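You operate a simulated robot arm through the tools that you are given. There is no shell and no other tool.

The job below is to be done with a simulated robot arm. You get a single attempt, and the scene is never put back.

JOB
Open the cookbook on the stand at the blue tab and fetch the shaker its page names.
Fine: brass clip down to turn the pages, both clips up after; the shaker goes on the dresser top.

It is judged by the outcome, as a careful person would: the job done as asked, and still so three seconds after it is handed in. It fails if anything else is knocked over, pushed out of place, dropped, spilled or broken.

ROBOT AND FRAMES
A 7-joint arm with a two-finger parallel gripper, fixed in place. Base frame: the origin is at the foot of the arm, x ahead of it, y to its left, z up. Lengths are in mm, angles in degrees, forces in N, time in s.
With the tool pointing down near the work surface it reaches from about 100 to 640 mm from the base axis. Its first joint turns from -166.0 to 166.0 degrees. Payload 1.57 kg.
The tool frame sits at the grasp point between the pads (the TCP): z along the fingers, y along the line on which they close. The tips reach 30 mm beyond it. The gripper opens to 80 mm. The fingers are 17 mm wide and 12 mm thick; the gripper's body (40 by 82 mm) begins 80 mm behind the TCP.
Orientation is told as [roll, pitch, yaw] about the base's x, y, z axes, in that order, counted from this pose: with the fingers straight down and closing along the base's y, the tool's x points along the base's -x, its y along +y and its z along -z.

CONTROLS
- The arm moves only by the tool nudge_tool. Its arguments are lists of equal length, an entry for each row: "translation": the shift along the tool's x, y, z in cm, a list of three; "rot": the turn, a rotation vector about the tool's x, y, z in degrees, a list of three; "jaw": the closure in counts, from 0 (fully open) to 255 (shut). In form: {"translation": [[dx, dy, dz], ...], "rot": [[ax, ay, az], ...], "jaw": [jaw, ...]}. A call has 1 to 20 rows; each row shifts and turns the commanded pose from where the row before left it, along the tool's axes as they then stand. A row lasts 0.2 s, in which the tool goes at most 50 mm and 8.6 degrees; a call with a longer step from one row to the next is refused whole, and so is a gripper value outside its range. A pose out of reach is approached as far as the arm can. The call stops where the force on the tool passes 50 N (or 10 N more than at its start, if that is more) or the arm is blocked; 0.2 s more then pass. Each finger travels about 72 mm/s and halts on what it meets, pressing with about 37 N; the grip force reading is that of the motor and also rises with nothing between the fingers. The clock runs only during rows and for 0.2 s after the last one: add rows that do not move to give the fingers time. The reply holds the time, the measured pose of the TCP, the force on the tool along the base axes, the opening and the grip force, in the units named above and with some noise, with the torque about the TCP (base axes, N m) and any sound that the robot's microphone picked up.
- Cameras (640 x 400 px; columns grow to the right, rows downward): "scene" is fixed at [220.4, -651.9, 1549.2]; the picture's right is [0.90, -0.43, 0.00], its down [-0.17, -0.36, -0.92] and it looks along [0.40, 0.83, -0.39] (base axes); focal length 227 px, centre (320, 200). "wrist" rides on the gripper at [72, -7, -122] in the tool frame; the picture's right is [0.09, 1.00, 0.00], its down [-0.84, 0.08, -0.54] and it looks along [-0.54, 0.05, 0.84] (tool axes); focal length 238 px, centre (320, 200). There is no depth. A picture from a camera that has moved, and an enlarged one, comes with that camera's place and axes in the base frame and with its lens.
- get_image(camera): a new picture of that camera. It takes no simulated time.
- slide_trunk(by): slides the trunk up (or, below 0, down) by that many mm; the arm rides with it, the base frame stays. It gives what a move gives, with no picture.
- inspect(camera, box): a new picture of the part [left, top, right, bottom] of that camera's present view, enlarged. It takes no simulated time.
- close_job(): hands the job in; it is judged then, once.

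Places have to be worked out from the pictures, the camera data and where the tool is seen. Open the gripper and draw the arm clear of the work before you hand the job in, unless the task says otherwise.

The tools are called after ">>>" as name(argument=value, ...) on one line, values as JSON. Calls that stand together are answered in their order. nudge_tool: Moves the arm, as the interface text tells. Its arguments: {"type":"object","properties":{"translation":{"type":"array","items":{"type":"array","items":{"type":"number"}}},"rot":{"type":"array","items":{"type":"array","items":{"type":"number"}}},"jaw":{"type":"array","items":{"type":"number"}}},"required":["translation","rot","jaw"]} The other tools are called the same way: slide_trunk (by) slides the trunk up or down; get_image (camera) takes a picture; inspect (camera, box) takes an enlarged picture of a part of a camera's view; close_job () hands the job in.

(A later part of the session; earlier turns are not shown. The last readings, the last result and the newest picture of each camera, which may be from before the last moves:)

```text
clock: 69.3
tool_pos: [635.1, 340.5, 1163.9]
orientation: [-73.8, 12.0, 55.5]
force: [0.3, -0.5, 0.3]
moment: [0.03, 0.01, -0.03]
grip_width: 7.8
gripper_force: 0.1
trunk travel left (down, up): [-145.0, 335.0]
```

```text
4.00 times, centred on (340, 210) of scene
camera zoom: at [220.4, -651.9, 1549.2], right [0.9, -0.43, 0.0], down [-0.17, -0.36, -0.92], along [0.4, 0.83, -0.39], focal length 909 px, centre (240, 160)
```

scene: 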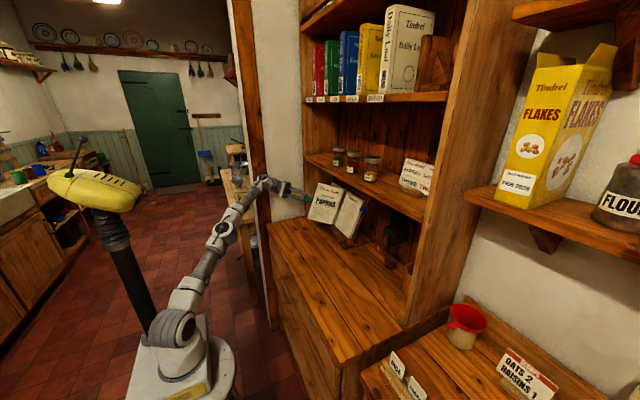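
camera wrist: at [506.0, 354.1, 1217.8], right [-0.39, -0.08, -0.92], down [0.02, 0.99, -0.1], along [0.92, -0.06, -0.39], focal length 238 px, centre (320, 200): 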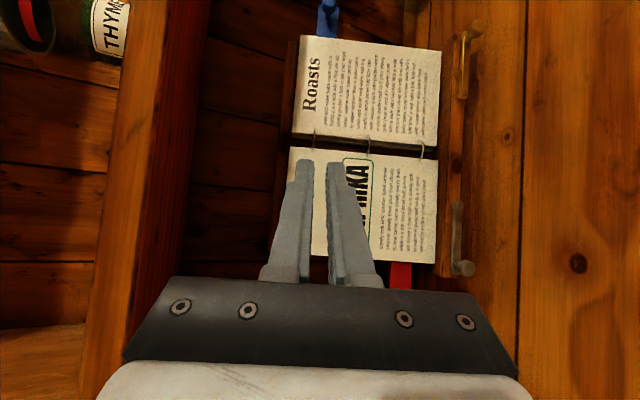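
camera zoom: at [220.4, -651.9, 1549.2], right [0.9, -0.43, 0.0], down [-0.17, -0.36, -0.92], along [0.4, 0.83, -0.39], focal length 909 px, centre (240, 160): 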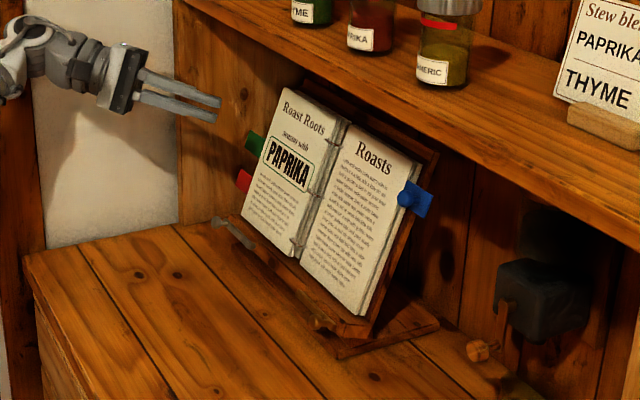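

The knob slipped out and the blue leaf fell back to the right; nothing else was disturbed. I've seen the page (THYME), but the book must be left open there, so I'll go back and grip the blue knob a little deeper this time.

>>> nudge_tool(translation=[[3.64, 0, 2.65], [3.97, 0, 2.11], [4.23, 0, 1.54], [4.4, 0, 0.94], [4.49, 0, 0.31], [1.4, 0, 2.5], [1.4, 0, 3.0], [0, 0, 3.0], [0, 0, 2.8], [0, 0, 0]], rot=[[0, -7.16, 0], [0, -7.16, 0], [0, -7.16, 0], [0, -7.16, 0], [0, -7.16, 0], [0, 0, 0], [0, 0, 0], [0, 0, 0], [0, 0, 0], [0, 0, 0]], jaw=[128, 128, 128, 128, 128, 128, 128, 128, 128, 128])

>>> inspect(camera="wrist", box=[220, 80, 420, 220])

>>> inspect(camera="scene", box=[300, 165, 400, 255])

```text
clock: 71.5
tool_pos: [735.5, 87.4, 1129.6]
orientation: [-70.1, 0.5, 89.8]
force: [0.4, -0.3, 0.3]
moment: [-0.02, -0.01, 0.0]
grip_width: 39.8
gripper_force: 0.1
trunk travel left (down, up): [-145.0, 335.0]
```

```text
2.86 times, centred on (320, 150) of wrist
camera zoom: at [623.2, 16.2, 1178.1], right [-0.34, -0.1, -0.94], down [-0.53, 0.84, 0.1], along [0.77, 0.53, -0.34], focal length 681 px, centre (320, 343)
```

zoom: 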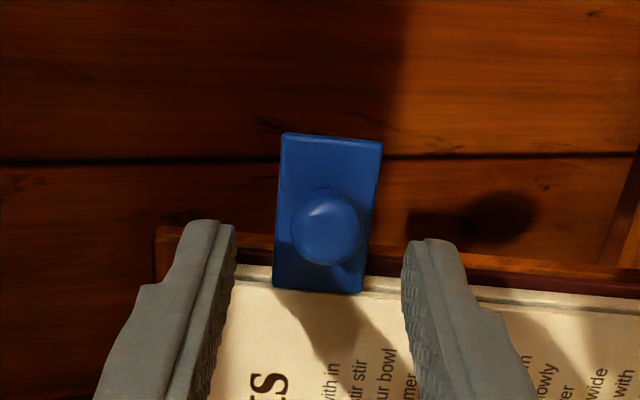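

```text
4.44 times, centred on (350, 210) of scene
camera zoom: at [220.4, -651.9, 1549.2], right [0.9, -0.43, 0.0], down [-0.17, -0.36, -0.92], along [0.4, 0.83, -0.39], focal length 1010 px, centre (187, 156)
```

zoom: 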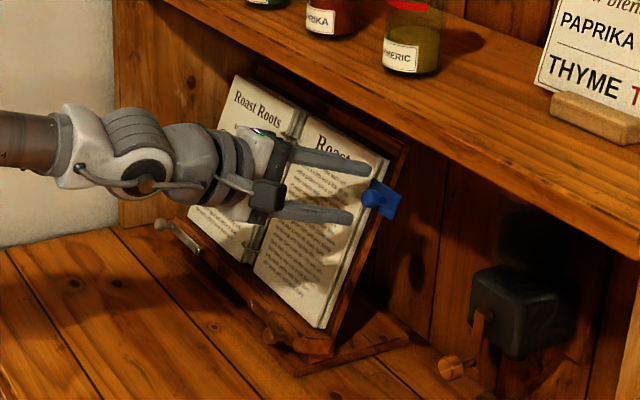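

Aligned again. I'll advance 29.5 mm, slightly deeper than before, and close.

>>> nudge_tool(translation=[[0, 0.12, 1.5], [0, 0, 1.45], [0, 0, 0], [0, 0, 0], [0, 0, 0], [0, 0, 0]], rot=[[0, 0, 0], [0, 0, 0], [0, 0, 0], [0, 0, 0], [0, 0, 0], [0, 0, 0]], jaw=[128, 128, 160, 200, 240, 240])

>>> inspect(camera="wrist", box=[220, 80, 420, 220])

```text
clock: 72.9
tool_pos: [762.1, 86.8, 1117.9]
orientation: [-70.0, 0.4, 89.8]
force: [-0.9, -0.4, -1.8]
moment: [-0.03, 0.02, -0.06]
grip_width: 17.6
gripper_force: 32.6
trunk travel left (down, up): [-145.0, 335.0]
```

```text
2.86 times, centred on (320, 150) of wrist
camera zoom: at [650.7, 16.0, 1166.5], right [-0.34, -0.1, -0.93], down [-0.53, 0.84, 0.1], along [0.77, 0.53, -0.34], focal length 681 px, centre (320, 343)
```

zoom: 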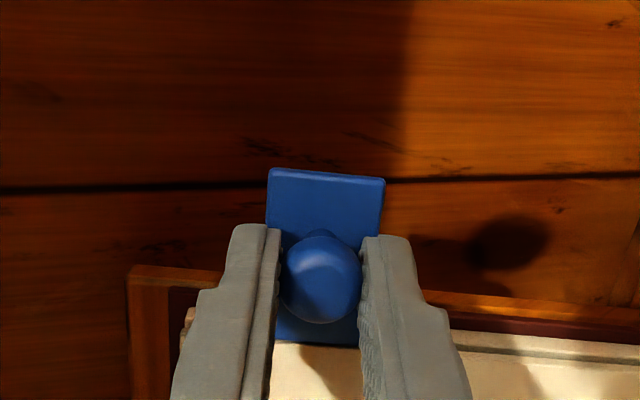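

Solid grip with near-zero force. Swing to 40° again.

>>> nudge_tool(translation=[[-0.2, 0, -1.475], [-0.32, 0, -1.45], [-0.445, 0, -1.42], [-0.565, 0, -1.37], [-0.75, 0, -1.325], [-0.82, 0, -1.28], [-0.885, 0, -1.245], [-0.95, 0, -1.195], [0, 0, 0]], rot=[[0, 0, 0], [0, 0, 0], [0, 0, 0], [0, 0, 0], [0, 2, 0], [0, 2, 0], [0, 2, 0], [0, 2, 0], [0, 0, 0]], jaw=[240, 240, 240, 240, 240, 240, 240, 240, 240])

>>> inspect(camera="wrist", box=[220, 80, 420, 220])

```text
clock: 74.9
tool_pos: [662.3, 137.2, 1154.4]
orientation: [-70.2, 3.2, 82.3]
force: [-7.0, -11.7, -2.7]
moment: [-0.2, 0.13, -0.71]
grip_width: 17.6
gripper_force: 32.4
trunk travel left (down, up): [-145.0, 335.0]
```

```text
2.86 times, centred on (320, 150) of wrist
camera zoom: at [542.3, 84.3, 1205.8], right [-0.35, -0.1, -0.93], down [-0.42, 0.91, 0.06], along [0.84, 0.41, -0.36], focal length 681 px, centre (320, 343)
```

zoom: 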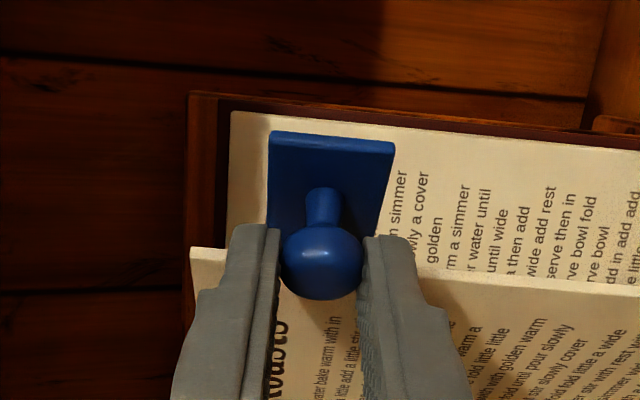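

Grip looks secure. I'll continue to about 65° and check again.

>>> nudge_tool(translation=[[0.08, 0.06, -0.05], [-1.01, 0, -1.14], [-1.07, 0, -1.09], [-1.125, 0, -1.04], [-1.18, 0, -0.98], [-1.23, 0, -0.92], [0, 0, 0]], rot=[[0, 0, 0], [0, 2, 0], [0, 2, 0], [0, 2, 0], [0, 2, 0], [0, 2, 0], [0, 0, 0]], jaw=[240, 240, 240, 240, 240, 240, 240])

>>> inspect(camera="wrist", box=[220, 80, 420, 220])

```text
clock: 76.5
tool_pos: [627.4, 206.9, 1168.5]
orientation: [-71.2, 6.5, 73.0]
force: [3.4, 1.7, 4.1]
moment: [-0.01, -0.09, 0.14]
grip_width: 15.3
gripper_force: 30.4
trunk travel left (down, up): [-145.0, 335.0]
```

```text
2.86 times, centred on (320, 150) of wrist
camera zoom: at [499.8, 176.5, 1220.5], right [-0.36, -0.1, -0.93], down [-0.27, 0.96, 0.01], along [0.89, 0.25, -0.38], focal length 681 px, centre (320, 343)
```

zoom: 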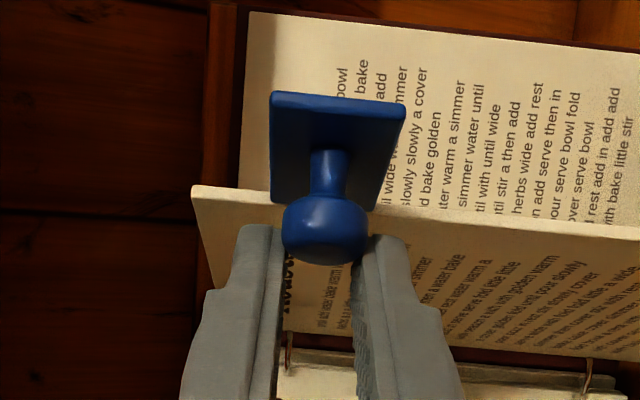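

The knob has crept to the side edge of the pads because my arc was slightly too tight; a radius near 175 mm fits better. If it slips the leaf just falls back harmlessly, so I'll carry on in one continuous sweep along the corrected arc, keeping the yaw fixed.

>>> nudge_tool(translation=[[-1.19, 0, -0.97], [-1.26, 0, -0.87], [-1.33, 0, -0.76], [-1.39, 0, -0.64], [-1.45, 0, -0.51], [-1.48, 0, -0.39], [-1.51, 0, -0.25], [-1.53, 0, -0.13], [-1.53, 0, 0.02], [0, 0, 0]], rot=[[0, 0, 0], [0, 0, 0], [0, 0, 0], [0, 0, 0], [0, 0, 0], [0, 0, 0], [0, 0, 0], [0, 0, 0], [0, 0, 0], [0, 0, 0]], jaw=[240, 240, 240, 240, 240, 240, 240, 240, 240, 240])

>>> get_image(camera="wrist")

>>> inspect(camera="scene", box=[280, 160, 400, 260])

```text
clock: 78.7
tool_pos: [624.4, 338.1, 1166.7]
orientation: [-71.1, 6.5, 72.8]
force: [-1.1, 0.5, 0.9]
moment: [0.0, 0.02, 0.02]
grip_width: 4.7
gripper_force: 0.1
trunk travel left (down, up): [-145.0, 335.0]
```

```text
taken
camera wrist: at [496.3, 309.0, 1219.5], right [-0.37, -0.09, -0.93], down [-0.26, 0.96, 0.01], along [0.89, 0.25, -0.38], focal length 238 px, centre (320, 200)
```

wrist: 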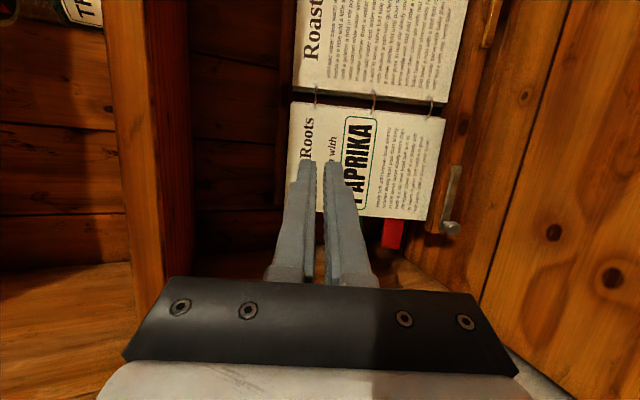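

```text
4.00 times, centred on (340, 210) of scene
camera zoom: at [220.4, -651.9, 1549.2], right [0.9, -0.43, 0.0], down [-0.17, -0.36, -0.92], along [0.4, 0.83, -0.39], focal length 909 px, centre (240, 160)
```

zoom: 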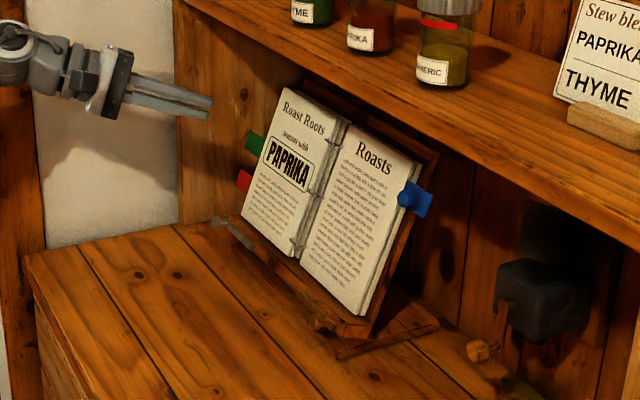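

It slipped again: the knob twists in the grip while I pull. I'll retry with the gripper yaw following the leaf much more closely, starting yawed 30° from the right side, to cut the twisting. First I'll stage at the right.

>>> nudge_tool(translation=[[4.37, 0, 1.42], [4.53, 0, 0.8], [4.6, 0, 0.16], [4.57, 0, -0.48], [4.46, 0, -1.12], [4.27, 0, -1.72], [3.98, 0, -2.3], [1.1, -0.2, 1.9], [1.1, 0, 1.9], [0, 0, 0]], rot=[[0, -8, 0], [0, -8, 0], [0, -8, 0], [0, -8, 0], [0, -8, 0], [0, -8, 0], [0, 0, 0], [0, 0, 0], [0, 0, 0], [0, 0, 0]], jaw=[128, 128, 128, 128, 128, 128, 128, 128, 128, 128])

>>> get_image(camera="wrist")

>>> get_image(camera="scene")

```text
clock: 80.9
tool_pos: [651.0, 64.7, 1166.5]
orientation: [-69.8, -6.4, 108.5]
force: [-0.6, -0.2, 0.0]
moment: [0.0, 0.03, 0.0]
grip_width: 39.7
gripper_force: 0.0
out of reach, approached as far as the arm can: row 4, 5, 6, 8, 9
trunk travel left (down, up): [-145.0, 335.0]
```

```text
taken
camera wrist: at [569.4, -44.3, 1204.8], right [-0.33, -0.1, -0.94], down [-0.77, 0.61, 0.21], along [0.55, 0.79, -0.27], focal length 238 px, centre (320, 200)
```

wrist: 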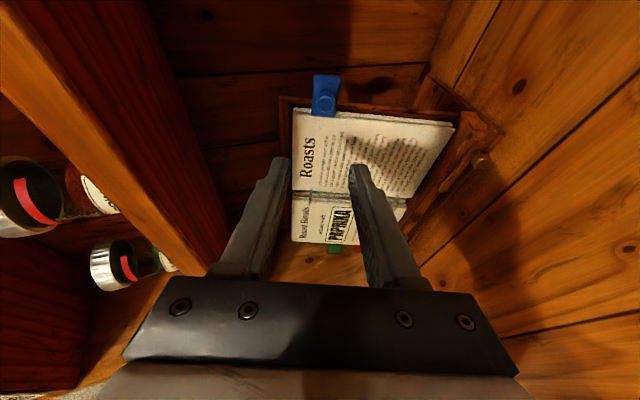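

```text
taken
```

scene: 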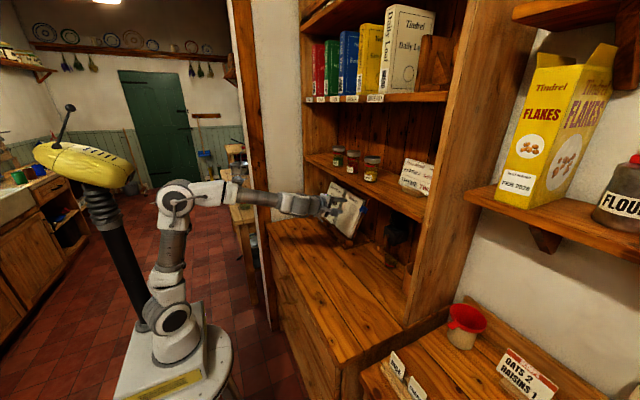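

The joint limit caps the yaw at about −18° there. I'll bring the commanded yaw back to −15°, which is reachable, and move to the pre-grasp in front of the blue knob.

>>> nudge_tool(translation=[[0, 0, 0], [0, 0, 0], [0, 0, 0]], rot=[[0, 7.5, 0], [0, 7.5, 0], [0, 0, 0]], jaw=[128, 128, 128])

```text
clock: 81.7
tool_pos: [651.0, 64.2, 1165.3]
orientation: [-69.5, -1.1, 94.4]
force: [0.1, -0.1, 0.9]
moment: [-0.01, -0.03, -0.02]
grip_width: 39.7
gripper_force: 0.1
trunk travel left (down, up): [-145.0, 335.0]
```

The pose is synced, with yaw now about −4°. I'll set −15° and go to the pre-grasp.

>>> nudge_tool(translation=[[0, 0, 0], [0, 0, 0], [0.92, 0.33, 4.5], [0.92, 0.32, 4.5], [0, 0, 0]], rot=[[0, -5.3, 0], [0, -5.3, 0], [0, 0, 0], [0, 0, 0], [0, 0, 0]], jaw=[128, 128, 128, 128, 128])

>>> inspect(camera="wrist", box=[220, 80, 420, 220])

>>> inspect(camera="scene", box=[325, 170, 385, 230])

```text
clock: 82.9
tool_pos: [733.2, 69.5, 1126.7]
orientation: [-70.0, -4.8, 104.6]
force: [-0.2, 0.4, -0.2]
moment: [0.01, -0.01, -0.01]
grip_width: 39.8
gripper_force: 0.0
trunk travel left (down, up): [-145.0, 335.0]
```

```text
2.86 times, centred on (320, 150) of wrist
camera zoom: at [645.1, -31.6, 1168.6], right [-0.33, -0.1, -0.94], down [-0.73, 0.66, 0.18], along [0.61, 0.74, -0.29], focal length 681 px, centre (320, 343)
```

zoom: 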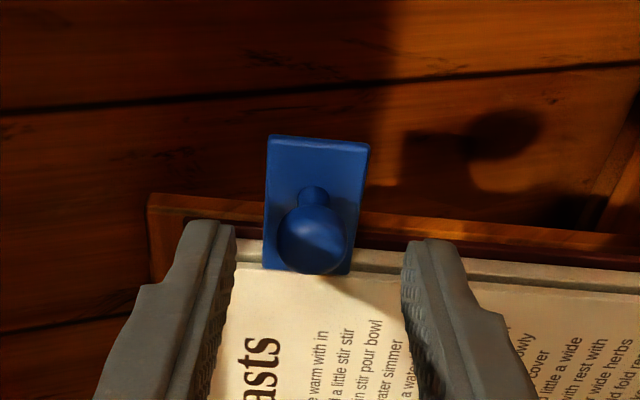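

```text
6.67 times, centred on (355, 200) of scene
camera zoom: at [220.4, -651.9, 1549.2], right [0.9, -0.43, 0.0], down [-0.17, -0.36, -0.92], along [0.4, 0.83, -0.39], focal length 1515 px, centre (87, 200)
```

zoom: 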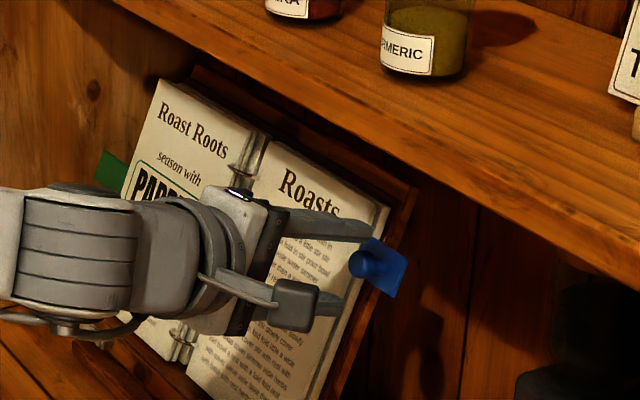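

Alignment is as planned. I'll advance 35 mm and close.

>>> nudge_tool(translation=[[0, -0.15, 1.75], [0, 0, 1.7], [0, 0, 0], [0, 0, 0], [0, 0, 0], [0, 0, 0]], rot=[[0, 0, 0], [0, 0, 0], [0, 0, 0], [0, 0, 0], [0, 0, 0], [0, 0, 0]], jaw=[128, 128, 160, 200, 255, 255])

>>> inspect(camera="wrist", box=[220, 80, 420, 220])

```text
clock: 84.3
tool_pos: [764.7, 79.4, 1117.2]
orientation: [-70.1, -4.8, 104.5]
force: [0.9, 0.4, 1.6]
moment: [0.26, -0.02, -0.18]
grip_width: 27.0
gripper_force: 37.7
trunk travel left (down, up): [-145.0, 335.0]
```

```text
2.86 times, centred on (320, 150) of wrist
camera zoom: at [675.9, -21.6, 1159.0], right [-0.33, -0.1, -0.94], down [-0.72, 0.66, 0.18], along [0.61, 0.74, -0.29], focal length 681 px, centre (320, 343)
```

zoom: 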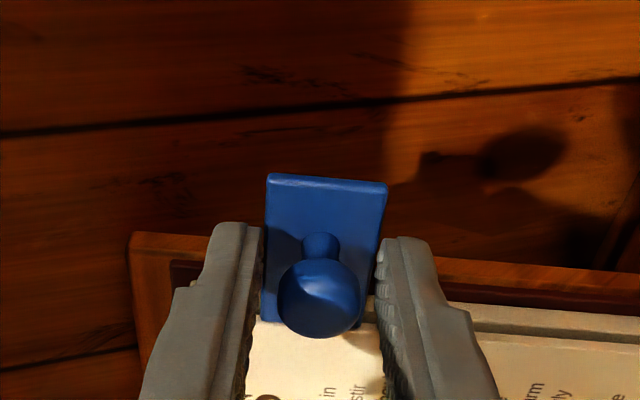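

The width of 27 mm shows the tips are on the tab plate's top and bottom edges. That's a better hold than the ball: flat edges, and it won't squirt out. I'll open slightly, go 8 mm deeper and re-close on the plate.

>>> nudge_tool(translation=[[0, 0, 0], [0, 0, 0], [0, 0, 0.8], [0, 0, 0], [0, 0, 0], [0, 0, 0]], rot=[[0, 0, 0], [0, 0, 0], [0, 0, 0], [0, 0, 0], [0, 0, 0], [0, 0, 0]], jaw=[140, 140, 140, 180, 255, 255])

>>> inspect(camera="wrist", box=[220, 80, 420, 220])

>>> inspect(camera="scene", box=[325, 170, 385, 230])

```text
clock: 85.7
tool_pos: [772.5, 81.1, 1115.9]
orientation: [-70.1, -4.7, 104.4]
force: [1.9, -0.9, 2.4]
moment: [0.42, -0.12, -0.38]
grip_width: 27.2
gripper_force: 38.0
trunk travel left (down, up): [-145.0, 335.0]
```

```text
2.86 times, centred on (320, 150) of wrist
camera zoom: at [682.9, -20.0, 1156.3], right [-0.33, -0.1, -0.94], down [-0.72, 0.67, 0.18], along [0.61, 0.74, -0.29], focal length 681 px, centre (320, 343)
```

zoom: 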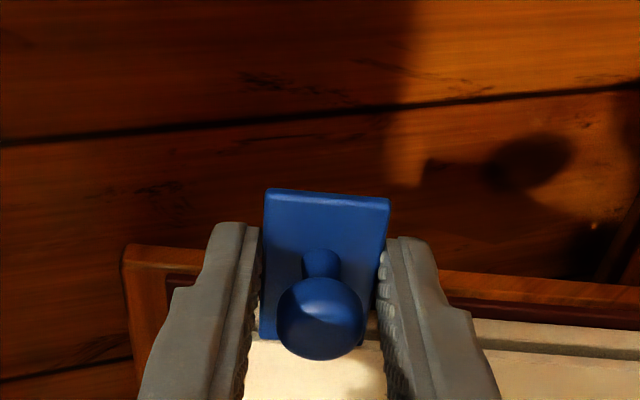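

```text
6.67 times, centred on (355, 200) of scene
camera zoom: at [220.4, -651.9, 1549.2], right [0.9, -0.43, 0.0], down [-0.17, -0.36, -0.92], along [0.4, 0.83, -0.39], focal length 1515 px, centre (87, 200)
```

zoom: 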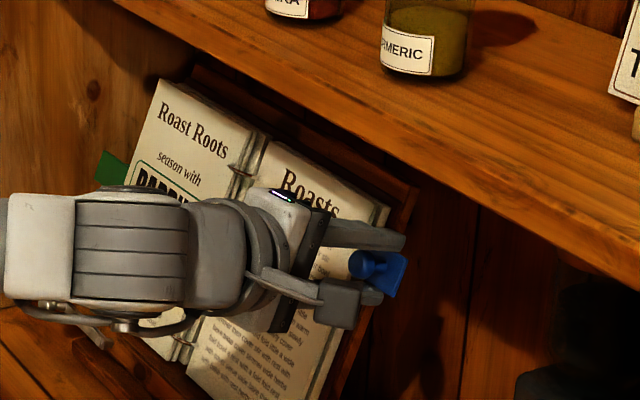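

The plate is held firmly by its edges with low force. Now swing to 40° with the yaw following.

>>> nudge_tool(translation=[[-0.543, 0, -1.429], [-0.604, 0, -1.409], [-0.667, 0, -1.384], [-0.725, 0, -1.358], [-0.784, 0, -1.329], [-0.842, 0, -1.297], [-0.899, 0, -1.263], [-0.951, 0, -1.228], [0, 0, 0]], rot=[[0, 2.5, 0], [0, 2.5, 0], [0, 2.5, 0], [0, 2.5, 0], [0, 2.5, 0], [0, 2.5, 0], [0, 2.5, 0], [0, 2.5, 0], [0, 0, 0]], jaw=[255, 255, 255, 255, 255, 255, 255, 255, 255])

>>> inspect(camera="wrist", box=[220, 80, 420, 220])

```text
clock: 87.7
tool_pos: [666.8, 127.2, 1153.1]
orientation: [-69.5, 2.2, 85.6]
force: [-5.3, -12.2, 1.3]
moment: [-0.02, -0.3, -1.0]
grip_width: 27.5
gripper_force: 38.0
trunk travel left (down, up): [-145.0, 335.0]
```

```text
2.86 times, centred on (320, 150) of wrist
camera zoom: at [550.5, 65.5, 1204.6], right [-0.36, -0.1, -0.93], down [-0.47, 0.88, 0.09], along [0.81, 0.47, -0.36], focal length 681 px, centre (320, 343)
```

zoom: 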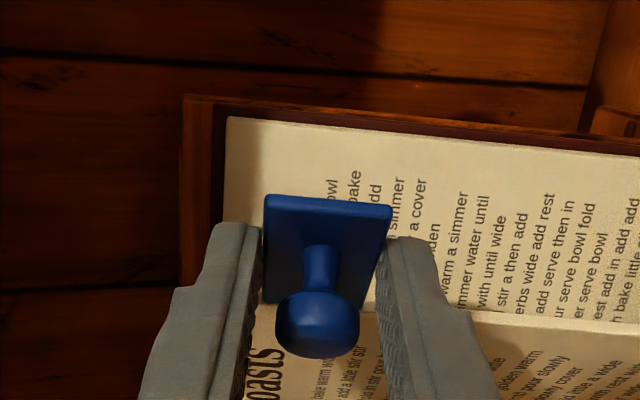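

The plate is still deep between the pads. Continue to 70°.

>>> nudge_tool(translation=[[-1.005, 0, -1.188], [-1.056, 0, -1.148], [-1.105, 0, -1.104], [-1.152, 0, -1.059], [-1.198, 0, -1.011], [-1.241, 0, -0.963], [0, 0, 0]], rot=[[0, 2.5, 0], [0, 2.5, 0], [0, 2.5, 0], [0, 2.5, 0], [0, 2.5, 0], [0, 2.5, 0], [0, 0, 0]], jaw=[255, 255, 255, 255, 255, 255, 255])

>>> inspect(camera="wrist", box=[220, 80, 420, 220])

```text
clock: 89.3
tool_pos: [620.0, 207.2, 1170.7]
orientation: [-70.6, 7.3, 71.6]
force: [-7.1, -6.4, -3.4]
moment: [-0.07, -0.22, -0.86]
grip_width: 27.1
gripper_force: 37.3
trunk travel left (down, up): [-145.0, 335.0]
```

```text
2.86 times, centred on (320, 150) of wrist
camera zoom: at [492.9, 180.4, 1225.2], right [-0.38, -0.1, -0.92], down [-0.24, 0.97, 0.0], along [0.89, 0.22, -0.39], focal length 681 px, centre (320, 343)
```

zoom: 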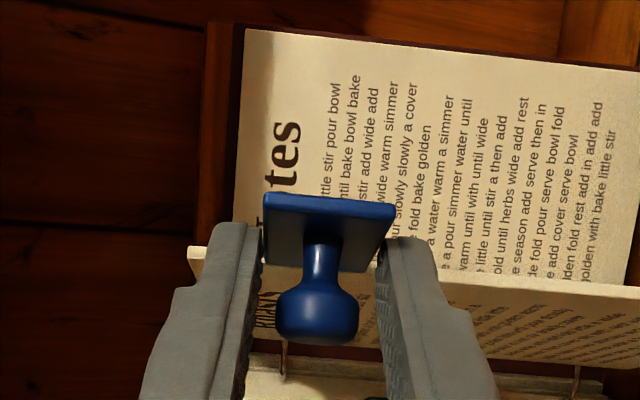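

Holding well. Continue through upright to 105° in one sweep.

>>> nudge_tool(translation=[[-1.283, 0, -0.912], [-1.32, 0, -0.859], [-1.358, 0, -0.805], [-1.391, 0, -0.748], [-1.422, 0, -0.691], [-1.453, 0, -0.633], [-1.477, 0, -0.572], [0, 0, 0]], rot=[[0, 2.5, 0], [0, 2.5, 0], [0, 2.5, 0], [0, 2.5, 0], [0, 2.5, 0], [0, 2.5, 0], [0, 2.5, 0], [0, 0, 0]], jaw=[255, 255, 255, 255, 255, 255, 255, 255])

>>> get_image(camera="wrist")

>>> inspect(camera="scene", box=[280, 160, 400, 260])

```text
clock: 91.1
tool_pos: [617.6, 313.7, 1170.5]
orientation: [-73.9, 12.5, 54.6]
force: [-10.7, -2.4, 1.3]
moment: [-0.32, 0.01, -1.18]
grip_width: 27.1
gripper_force: 37.9
trunk travel left (down, up): [-145.0, 335.0]
```

```text
taken
camera wrist: at [488.8, 331.2, 1225.6], right [-0.4, -0.08, -0.91], down [0.04, 0.99, -0.11], along [0.92, -0.08, -0.39], focal length 238 px, centre (320, 200)
```

wrist: 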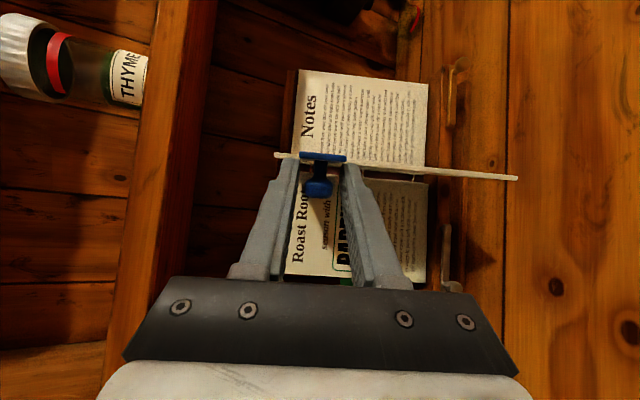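

```text
4.00 times, centred on (340, 210) of scene
camera zoom: at [220.4, -651.9, 1549.2], right [0.9, -0.43, 0.0], down [-0.17, -0.36, -0.92], along [0.4, 0.83, -0.39], focal length 909 px, centre (240, 160)
```

zoom: 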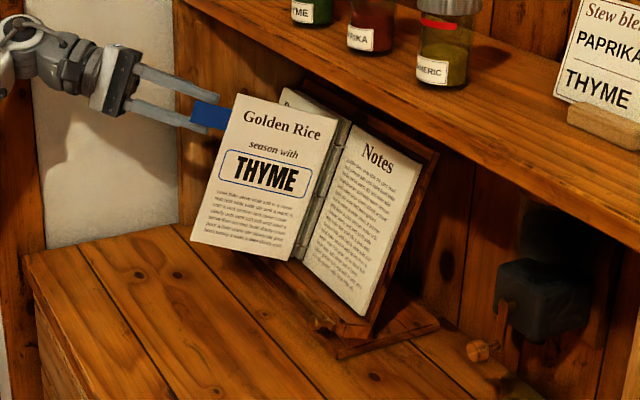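

"Golden Rice – season with THYME" is confirmed. I'll carry the leaf about 10° further, then open so it settles left.

>>> nudge_tool(translation=[[-1.41, 0, -0.51], [-1.45, 0, -0.39], [0, 0, 0], [0, 0, 0], [0, 0, 0], [0, 0, 0], [0, 0, 0]], rot=[[0, 0, 0], [0, 0, 0], [0, 0, 0], [0, 0, 0], [0, 0, 0], [0, 0, 0], [0, 0, 0]], jaw=[255, 255, 255, 150, 60, 0, 0])

>>> get_image(camera="wrist")

>>> inspect(camera="scene", box=[280, 160, 400, 260])

```text
clock: 92.7
tool_pos: [629.5, 343.5, 1166.4]
orientation: [-73.7, 12.7, 54.6]
force: [0.2, -0.5, -0.1]
moment: [0.02, 0.04, -0.01]
grip_width: 79.8
gripper_force: 0.1
trunk travel left (down, up): [-145.0, 335.0]
```

```text
taken
camera wrist: at [499.4, 360.2, 1220.8], right [-0.4, -0.08, -0.91], down [0.04, 0.99, -0.11], along [0.92, -0.08, -0.4], focal length 238 px, centre (320, 200)
```

wrist: 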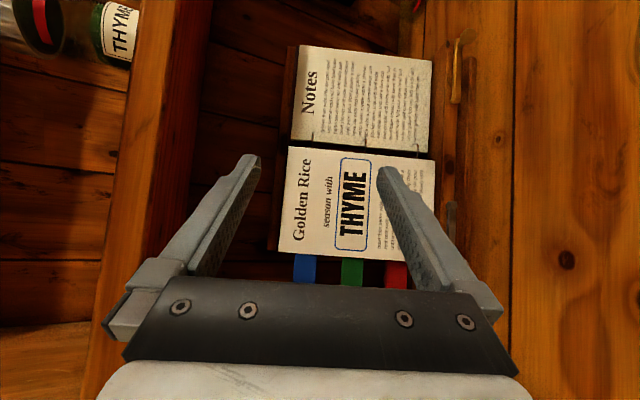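

```text
4.00 times, centred on (340, 210) of scene
camera zoom: at [220.4, -651.9, 1549.2], right [0.9, -0.43, 0.0], down [-0.17, -0.36, -0.92], along [0.4, 0.83, -0.39], focal length 909 px, centre (240, 160)
```

zoom: 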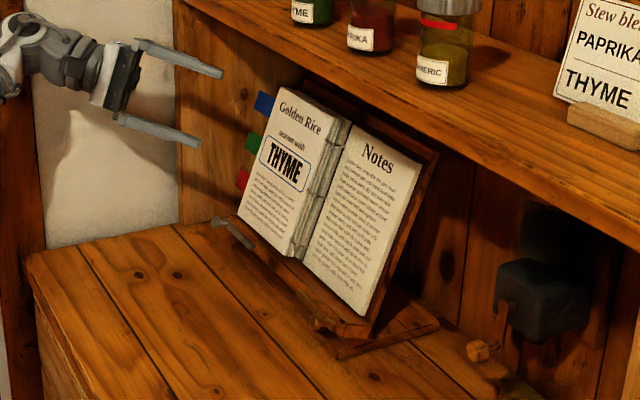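

The book is open at the blue tab: "Golden Rice – season with THYME" on the left, "Notes" on the right. Next come the clips. I'll lower the trunk and bring the gripper around in front of the brass clip's ball on the right.

>>> slide_trunk(by=-100)

>>> nudge_tool(translation=[[3.64, 0, 2.35], [3.97, 0, 1.81], [4.23, 0, 1.24], [4.4, 0, 0.64], [4.49, 1.0, 0], [1.3, 2.0, -1.0], [0, 2.5, -1.0], [0, 0, 0]], rot=[[0, -7.2, 0], [0, -7.2, 0], [0, -7.2, 0], [0, -7.2, 0], [0, -7.2, 0], [0, 0, 0], [0, 0, 0], [0, 0, 0]], jaw=[128, 128, 128, 128, 128, 128, 128, 128])

>>> get_image(camera="wrist")

>>> inspect(camera="scene", box=[290, 165, 400, 265])

```text
clock: 94.0
tool_pos: [627.5, 342.8, 1064.8]
orientation: [-73.7, 12.7, 54.6]
force: [0.2, 0.0, 0.3]
moment: [-0.02, -0.01, -0.04]
grip_width: 79.7
gripper_force: 0.1
trunk travel left (down, up): [-45.0, 435.0]
```

```text
clock: 95.8
tool_pos: [567.9, 106.3, 1031.4]
orientation: [-69.2, -0.1, 89.0]
force: [0.4, -0.1, -0.2]
moment: [-0.01, -0.02, 0.02]
grip_width: 39.7
gripper_force: 0.1
trunk travel left (down, up): [-45.0, 435.0]
```

```text
taken
camera wrist: at [456.2, 37.0, 1080.0], right [-0.36, -0.08, -0.93], down [-0.52, 0.85, 0.12], along [0.78, 0.53, -0.34], focal length 238 px, centre (320, 200)
```

wrist: 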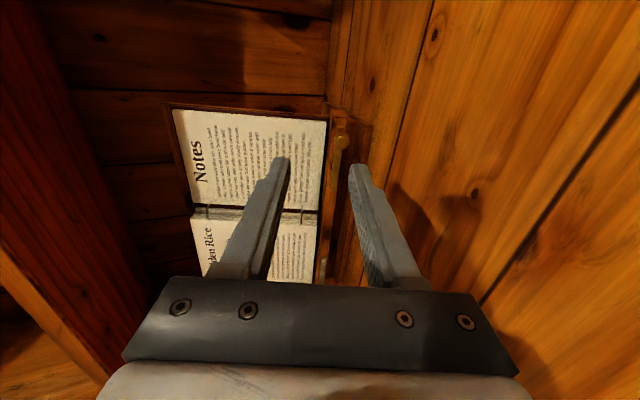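

```text
4.00 times, centred on (345, 215) of scene
camera zoom: at [220.4, -651.9, 1549.2], right [0.9, -0.43, 0.0], down [-0.17, -0.36, -0.92], along [0.4, 0.83, -0.39], focal length 909 px, centre (220, 140)
```

zoom: 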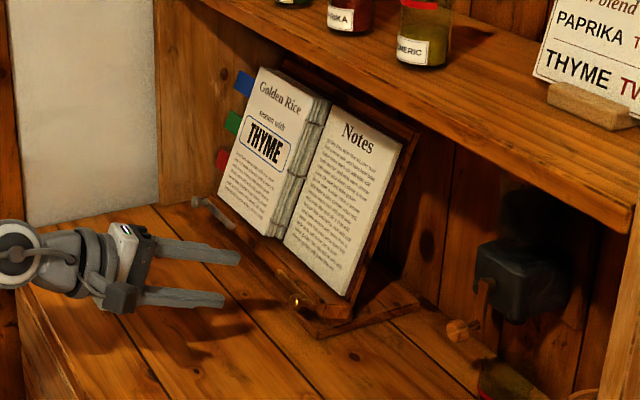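

The brass ball is at about (691, 118, 959), lying to the right. I'll approach with a narrower opening so the lower finger stays well above the dresser top.

>>> nudge_tool(translation=[[-0.7, 1.2, 1.0], [-0.7, 1.2, 1.5], [0, 0, 3.9], [0, 0, 3.9], [0, 0, 0]], rot=[[0, 0, 0], [0, 0, 0], [0, 0, 0], [0, 0, 0], [0, 0, 0]], jaw=[155, 155, 155, 155, 155])

>>> inspect(camera="wrist", box=[220, 80, 420, 220])

>>> inspect(camera="scene", box=[325, 200, 385, 260])

```text
clock: 97.0
tool_pos: [656.4, 123.3, 973.7]
orientation: [-69.5, 0.9, 89.0]
force: [-0.6, 0.1, -0.9]
moment: [0.0, -0.04, -0.01]
grip_width: 31.2
gripper_force: 0.0
trunk travel left (down, up): [-45.0, 435.0]
```

```text
2.86 times, centred on (320, 150) of wrist
camera zoom: at [543.7, 53.7, 1023.3], right [-0.35, -0.1, -0.93], down [-0.52, 0.85, 0.1], along [0.78, 0.52, -0.35], focal length 681 px, centre (320, 343)
```

zoom: 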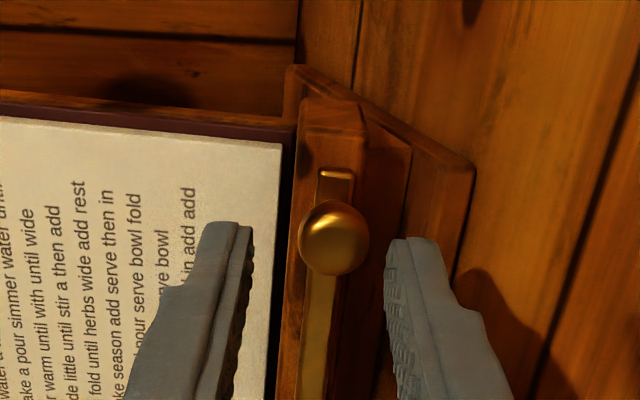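

```text
6.67 times, centred on (355, 230) of scene
camera zoom: at [220.4, -651.9, 1549.2], right [0.9, -0.43, 0.0], down [-0.17, -0.36, -0.92], along [0.4, 0.83, -0.39], focal length 1515 px, centre (87, 0)
```

zoom: 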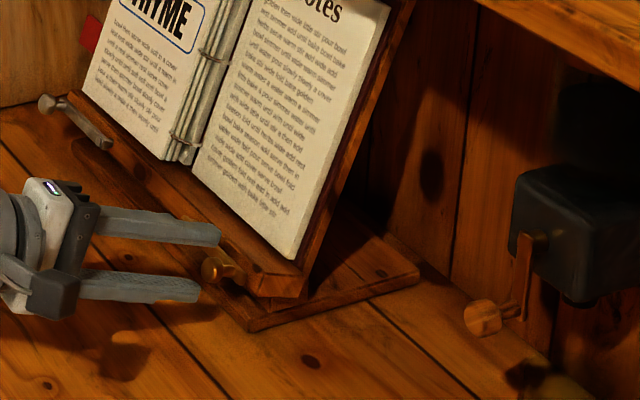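

The ball is centred to within about 3 mm. I'll correct, advance 19 mm and grip it.

>>> nudge_tool(translation=[[0, 0.3, 0.9], [0, 0, 1.0], [0, 0, 0], [0, 0, 0], [0, 0, 0]], rot=[[0, 0, 0], [0, 0, 0], [0, 0, 0], [0, 0, 0], [0, 0, 0]], jaw=[155, 155, 190, 240, 240])

>>> inspect(camera="wrist", box=[220, 80, 420, 220])

```text
clock: 98.2
tool_pos: [673.8, 122.5, 963.1]
orientation: [-69.6, 1.0, 89.0]
force: [1.9, -0.5, 0.4]
moment: [0.0, 0.01, -0.02]
grip_width: 17.0
gripper_force: 31.6
trunk travel left (down, up): [-45.0, 435.0]
```

```text
2.86 times, centred on (320, 150) of wrist
camera zoom: at [560.3, 54.0, 1013.6], right [-0.35, -0.1, -0.93], down [-0.52, 0.85, 0.1], along [0.78, 0.52, -0.35], focal length 681 px, centre (320, 343)
```

zoom: 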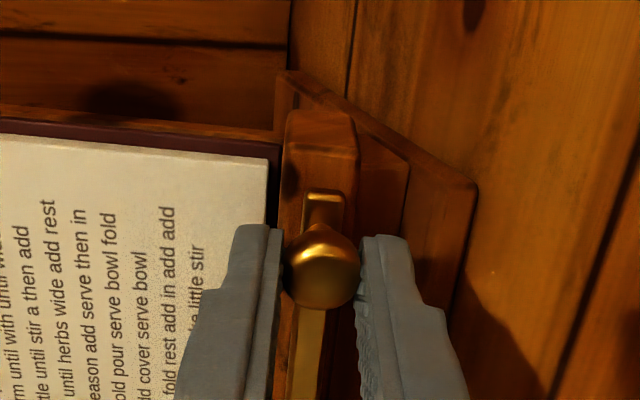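

The ball is gripped (17 mm). I'll lift it along its arc about the pivot, the first 30°, watching the force.

>>> nudge_tool(translation=[[-0.11, -1.25, 0], [-0.32, -1.21, 0], [-0.53, -1.14, 0], [0, 0, 0]], rot=[[0, 0, 0], [0, 0, 0], [0, 0, 0], [0, 0, 0]], jaw=[240, 240, 240, 240])

>>> inspect(camera="wrist", box=[220, 80, 420, 220])

```text
clock: 99.2
tool_pos: [685.1, 132.6, 996.9]
orientation: [-69.5, 0.9, 89.0]
force: [-2.5, 1.5, -1.5]
moment: [-0.09, 0.07, -0.05]
grip_width: 16.9
gripper_force: 31.5
trunk travel left (down, up): [-45.0, 435.0]
```

```text
2.86 times, centred on (320, 150) of wrist
camera zoom: at [573.0, 63.8, 1047.9], right [-0.35, -0.1, -0.93], down [-0.52, 0.85, 0.1], along [0.78, 0.52, -0.35], focal length 681 px, centre (320, 343)
```

zoom: 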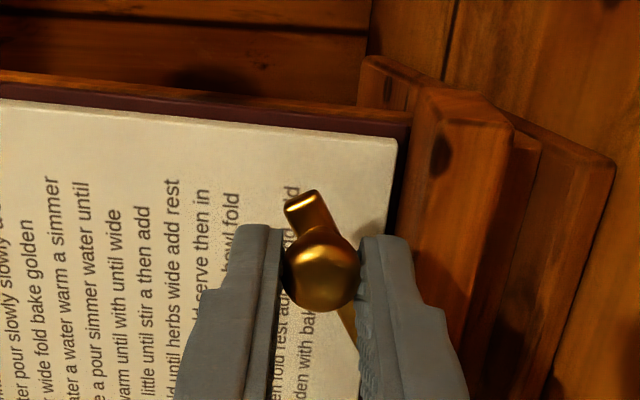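

Smooth with low force. Continue the arc up to about 10° from vertical.

>>> nudge_tool(translation=[[-0.72, -1.03, 0], [-0.89, -0.89, 0], [-1.03, -0.72, 0], [-1.14, -0.53, 0], [-1.21, -0.32, 0], [0, 0, 0]], rot=[[0, 0, 0], [0, 0, 0], [0, 0, 0], [0, 0, 0], [0, 0, 0], [0, 0, 0]], jaw=[240, 240, 240, 240, 240, 240])

>>> get_image(camera="wrist")

>>> inspect(camera="scene", box=[310, 180, 390, 260])

```text
clock: 100.6
tool_pos: [697.9, 182.5, 1029.8]
orientation: [-69.4, 1.0, 89.0]
force: [-9.3, -0.9, -4.6]
moment: [-0.2, 0.18, -0.25]
grip_width: 17.0
gripper_force: 31.5
trunk travel left (down, up): [-45.0, 435.0]
```

```text
taken
camera wrist: at [585.2, 114.2, 1078.8], right [-0.35, -0.1, -0.93], down [-0.52, 0.85, 0.1], along [0.78, 0.52, -0.35], focal length 238 px, centre (320, 200)
```

wrist: 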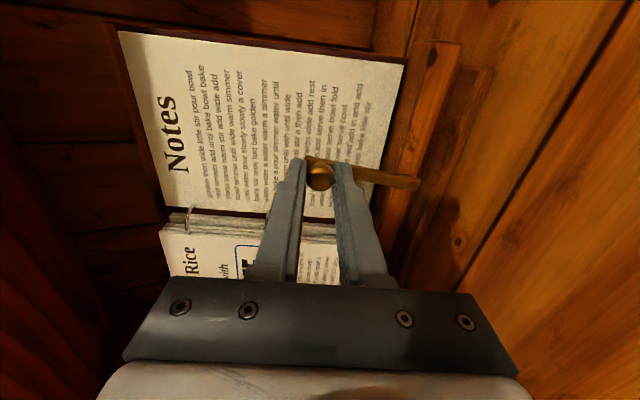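

```text
5.00 times, centred on (350, 220) of scene
camera zoom: at [220.4, -651.9, 1549.2], right [0.9, -0.43, 0.0], down [-0.17, -0.36, -0.92], along [0.4, 0.83, -0.39], focal length 1136 px, centre (170, 100)
```

zoom: 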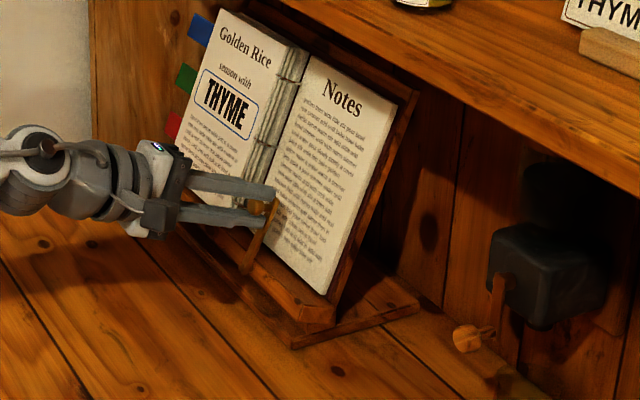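

About 10° left to go. I'll finish the arc.

>>> nudge_tool(translation=[[-0.62, -0.08, 0], [-0.6, -0.03, 0], [0, 0, 0]], rot=[[0, 0, 0], [0, 0, 0], [0, 0, 0]], jaw=[240, 240, 240])

>>> get_image(camera="wrist")

>>> inspect(camera="scene", box=[310, 180, 390, 260])

```text
clock: 101.4
tool_pos: [697.9, 191.7, 1028.5]
orientation: [-69.3, 1.1, 88.7]
force: [-15.8, -12.2, -13.3]
moment: [-0.21, 0.36, -0.5]
grip_width: 16.7
gripper_force: 31.2
trunk travel left (down, up): [-45.0, 435.0]
```

```text
taken
camera wrist: at [585.7, 123.5, 1079.5], right [-0.36, -0.1, -0.93], down [-0.51, 0.85, 0.1], along [0.78, 0.51, -0.35], focal length 238 px, centre (320, 200)
```

wrist: 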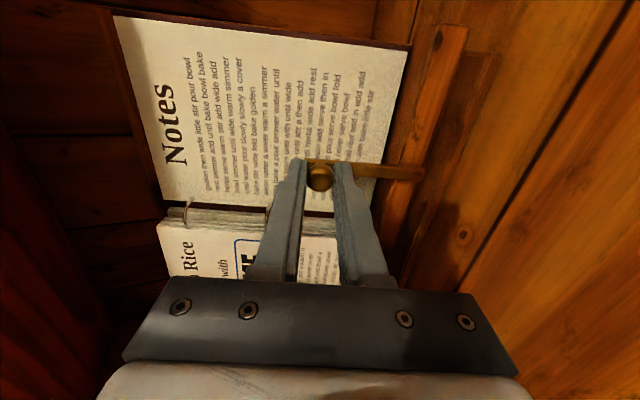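

```text
5.00 times, centred on (350, 220) of scene
camera zoom: at [220.4, -651.9, 1549.2], right [0.9, -0.43, 0.0], down [-0.17, -0.36, -0.92], along [0.4, 0.83, -0.39], focal length 1136 px, centre (170, 100)
```

zoom: 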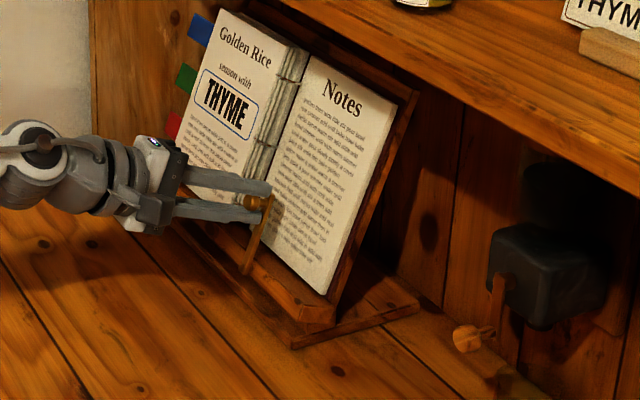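

The clip is at its upright stop. I'll relieve the push, open and back straight out.

>>> nudge_tool(translation=[[0.2, 0.2, 0], [0, 0, 0], [0, 0, 0], [0, 0, -3], [0, 0, -3], [0, 0, 0]], rot=[[0, 0, 0], [0, 0, 0], [0, 0, 0], [0, 0, 0], [0, 0, 0], [0, 0, 0]], jaw=[240, 180, 150, 150, 150, 150])

>>> get_image(camera="wrist")

>>> inspect(camera="scene", box=[310, 180, 390, 260])

```text
clock: 102.8
tool_pos: [640.5, 193.4, 1050.5]
orientation: [-69.5, 1.0, 89.1]
force: [0.2, -1.1, 1.1]
moment: [0.01, 0.02, -0.02]
grip_width: 33.0
gripper_force: 0.1
trunk travel left (down, up): [-45.0, 435.0]
```

```text
taken
camera wrist: at [529.0, 124.7, 1100.0], right [-0.35, -0.1, -0.93], down [-0.52, 0.85, 0.1], along [0.78, 0.52, -0.35], focal length 238 px, centre (320, 200)
```

wrist: 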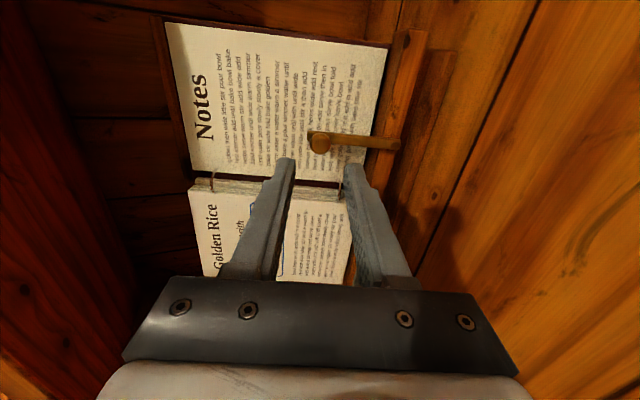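

```text
5.00 times, centred on (350, 220) of scene
camera zoom: at [220.4, -651.9, 1549.2], right [0.9, -0.43, 0.0], down [-0.17, -0.36, -0.92], along [0.4, 0.83, -0.39], focal length 1136 px, centre (170, 100)
```

zoom: 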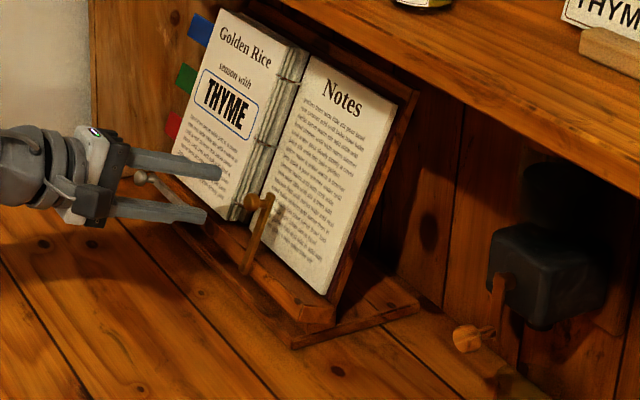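

Brass clip is up. The steel clip's ball is at about (690, 400, 958), lying to the left. I'll move over in front of it.

>>> nudge_tool(translation=[[-4.1, 0.3, -0.5], [-4.1, 1.2, 0], [-4.1, 1.5, 0], [-4.1, 1.5, 0], [-4.1, 1.5, 0], [-0.2, 0.9, 1.5], [0, 0, 0]], rot=[[0, 0, 0], [0, 0, 0], [0, 0, 0], [0, 0, 0], [0, 0, 0], [0, 0, 0], [0, 0, 0]], jaw=[155, 155, 155, 155, 155, 155, 155])

>>> get_image(camera="wrist")

>>> inspect(camera="scene", box=[280, 170, 390, 260])

```text
clock: 104.4
tool_pos: [630.1, 401.1, 977.0]
orientation: [-69.5, 1.0, 89.0]
force: [0.4, 0.5, 0.2]
moment: [-0.03, 0.0, 0.0]
grip_width: 31.6
gripper_force: 0.0
trunk travel left (down, up): [-45.0, 435.0]
```

```text
taken
camera wrist: at [518.1, 331.4, 1026.6], right [-0.35, -0.1, -0.93], down [-0.52, 0.85, 0.1], along [0.78, 0.52, -0.35], focal length 238 px, centre (320, 200)
```

wrist: 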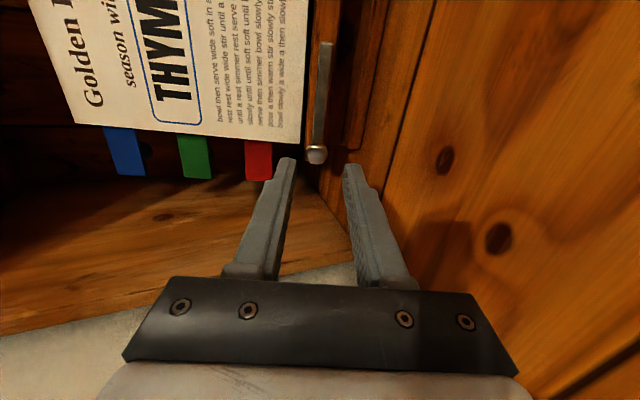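

```text
4.44 times, centred on (335, 215) of scene
camera zoom: at [220.4, -651.9, 1549.2], right [0.9, -0.43, 0.0], down [-0.17, -0.36, -0.92], along [0.4, 0.83, -0.39], focal length 1010 px, centre (253, 133)
```

zoom: 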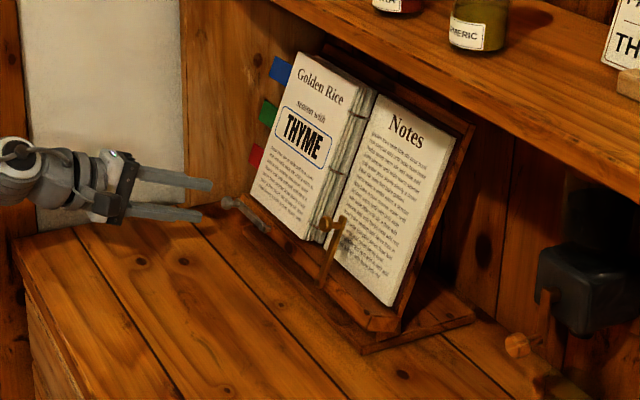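

The steel ball is nearly on the tool axis, about 62 mm ahead. I'll advance to straddle it and check.

>>> nudge_tool(translation=[[0, -0.35, 1.1], [0, 0, 1.2], [0, 0, 0]], rot=[[0, 0, 0], [0, 0, 0], [0, 0, 0]], jaw=[155, 155, 155])

>>> inspect(camera="wrist", box=[220, 80, 420, 220])

>>> inspect(camera="scene", box=[300, 190, 360, 250])

```text
clock: 105.2
tool_pos: [653.6, 398.8, 972.8]
orientation: [-69.5, 1.0, 89.0]
force: [0.6, -0.7, 1.1]
moment: [-0.05, 0.0, 0.07]
grip_width: 31.2
gripper_force: 0.1
trunk travel left (down, up): [-45.0, 435.0]
```

```text
2.86 times, centred on (320, 150) of wrist
camera zoom: at [541.4, 330.2, 1022.6], right [-0.35, -0.1, -0.93], down [-0.52, 0.85, 0.1], along [0.78, 0.52, -0.35], focal length 681 px, centre (320, 343)
```

zoom: 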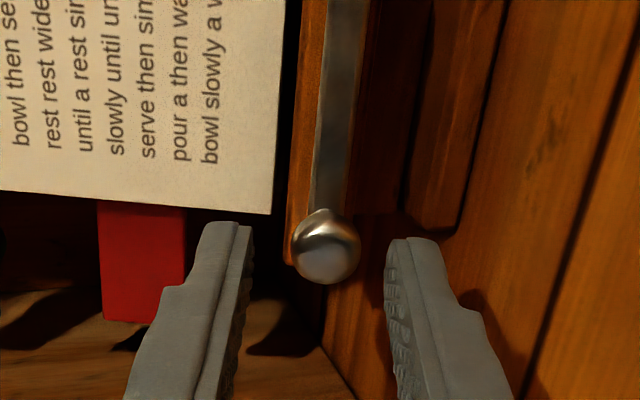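

```text
6.67 times, centred on (330, 220) of scene
camera zoom: at [220.4, -651.9, 1549.2], right [0.9, -0.43, 0.0], down [-0.17, -0.36, -0.92], along [0.4, 0.83, -0.39], focal length 1515 px, centre (253, 67)
```

zoom: 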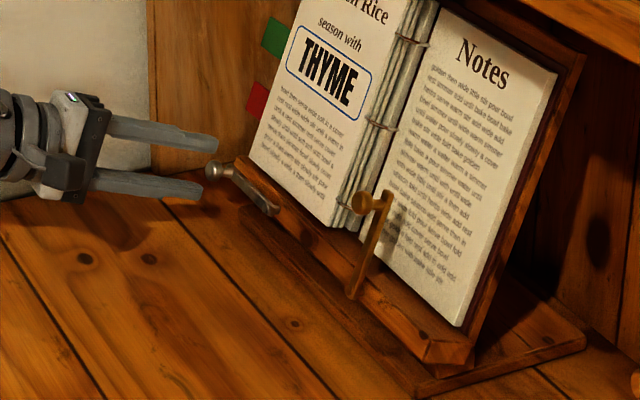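

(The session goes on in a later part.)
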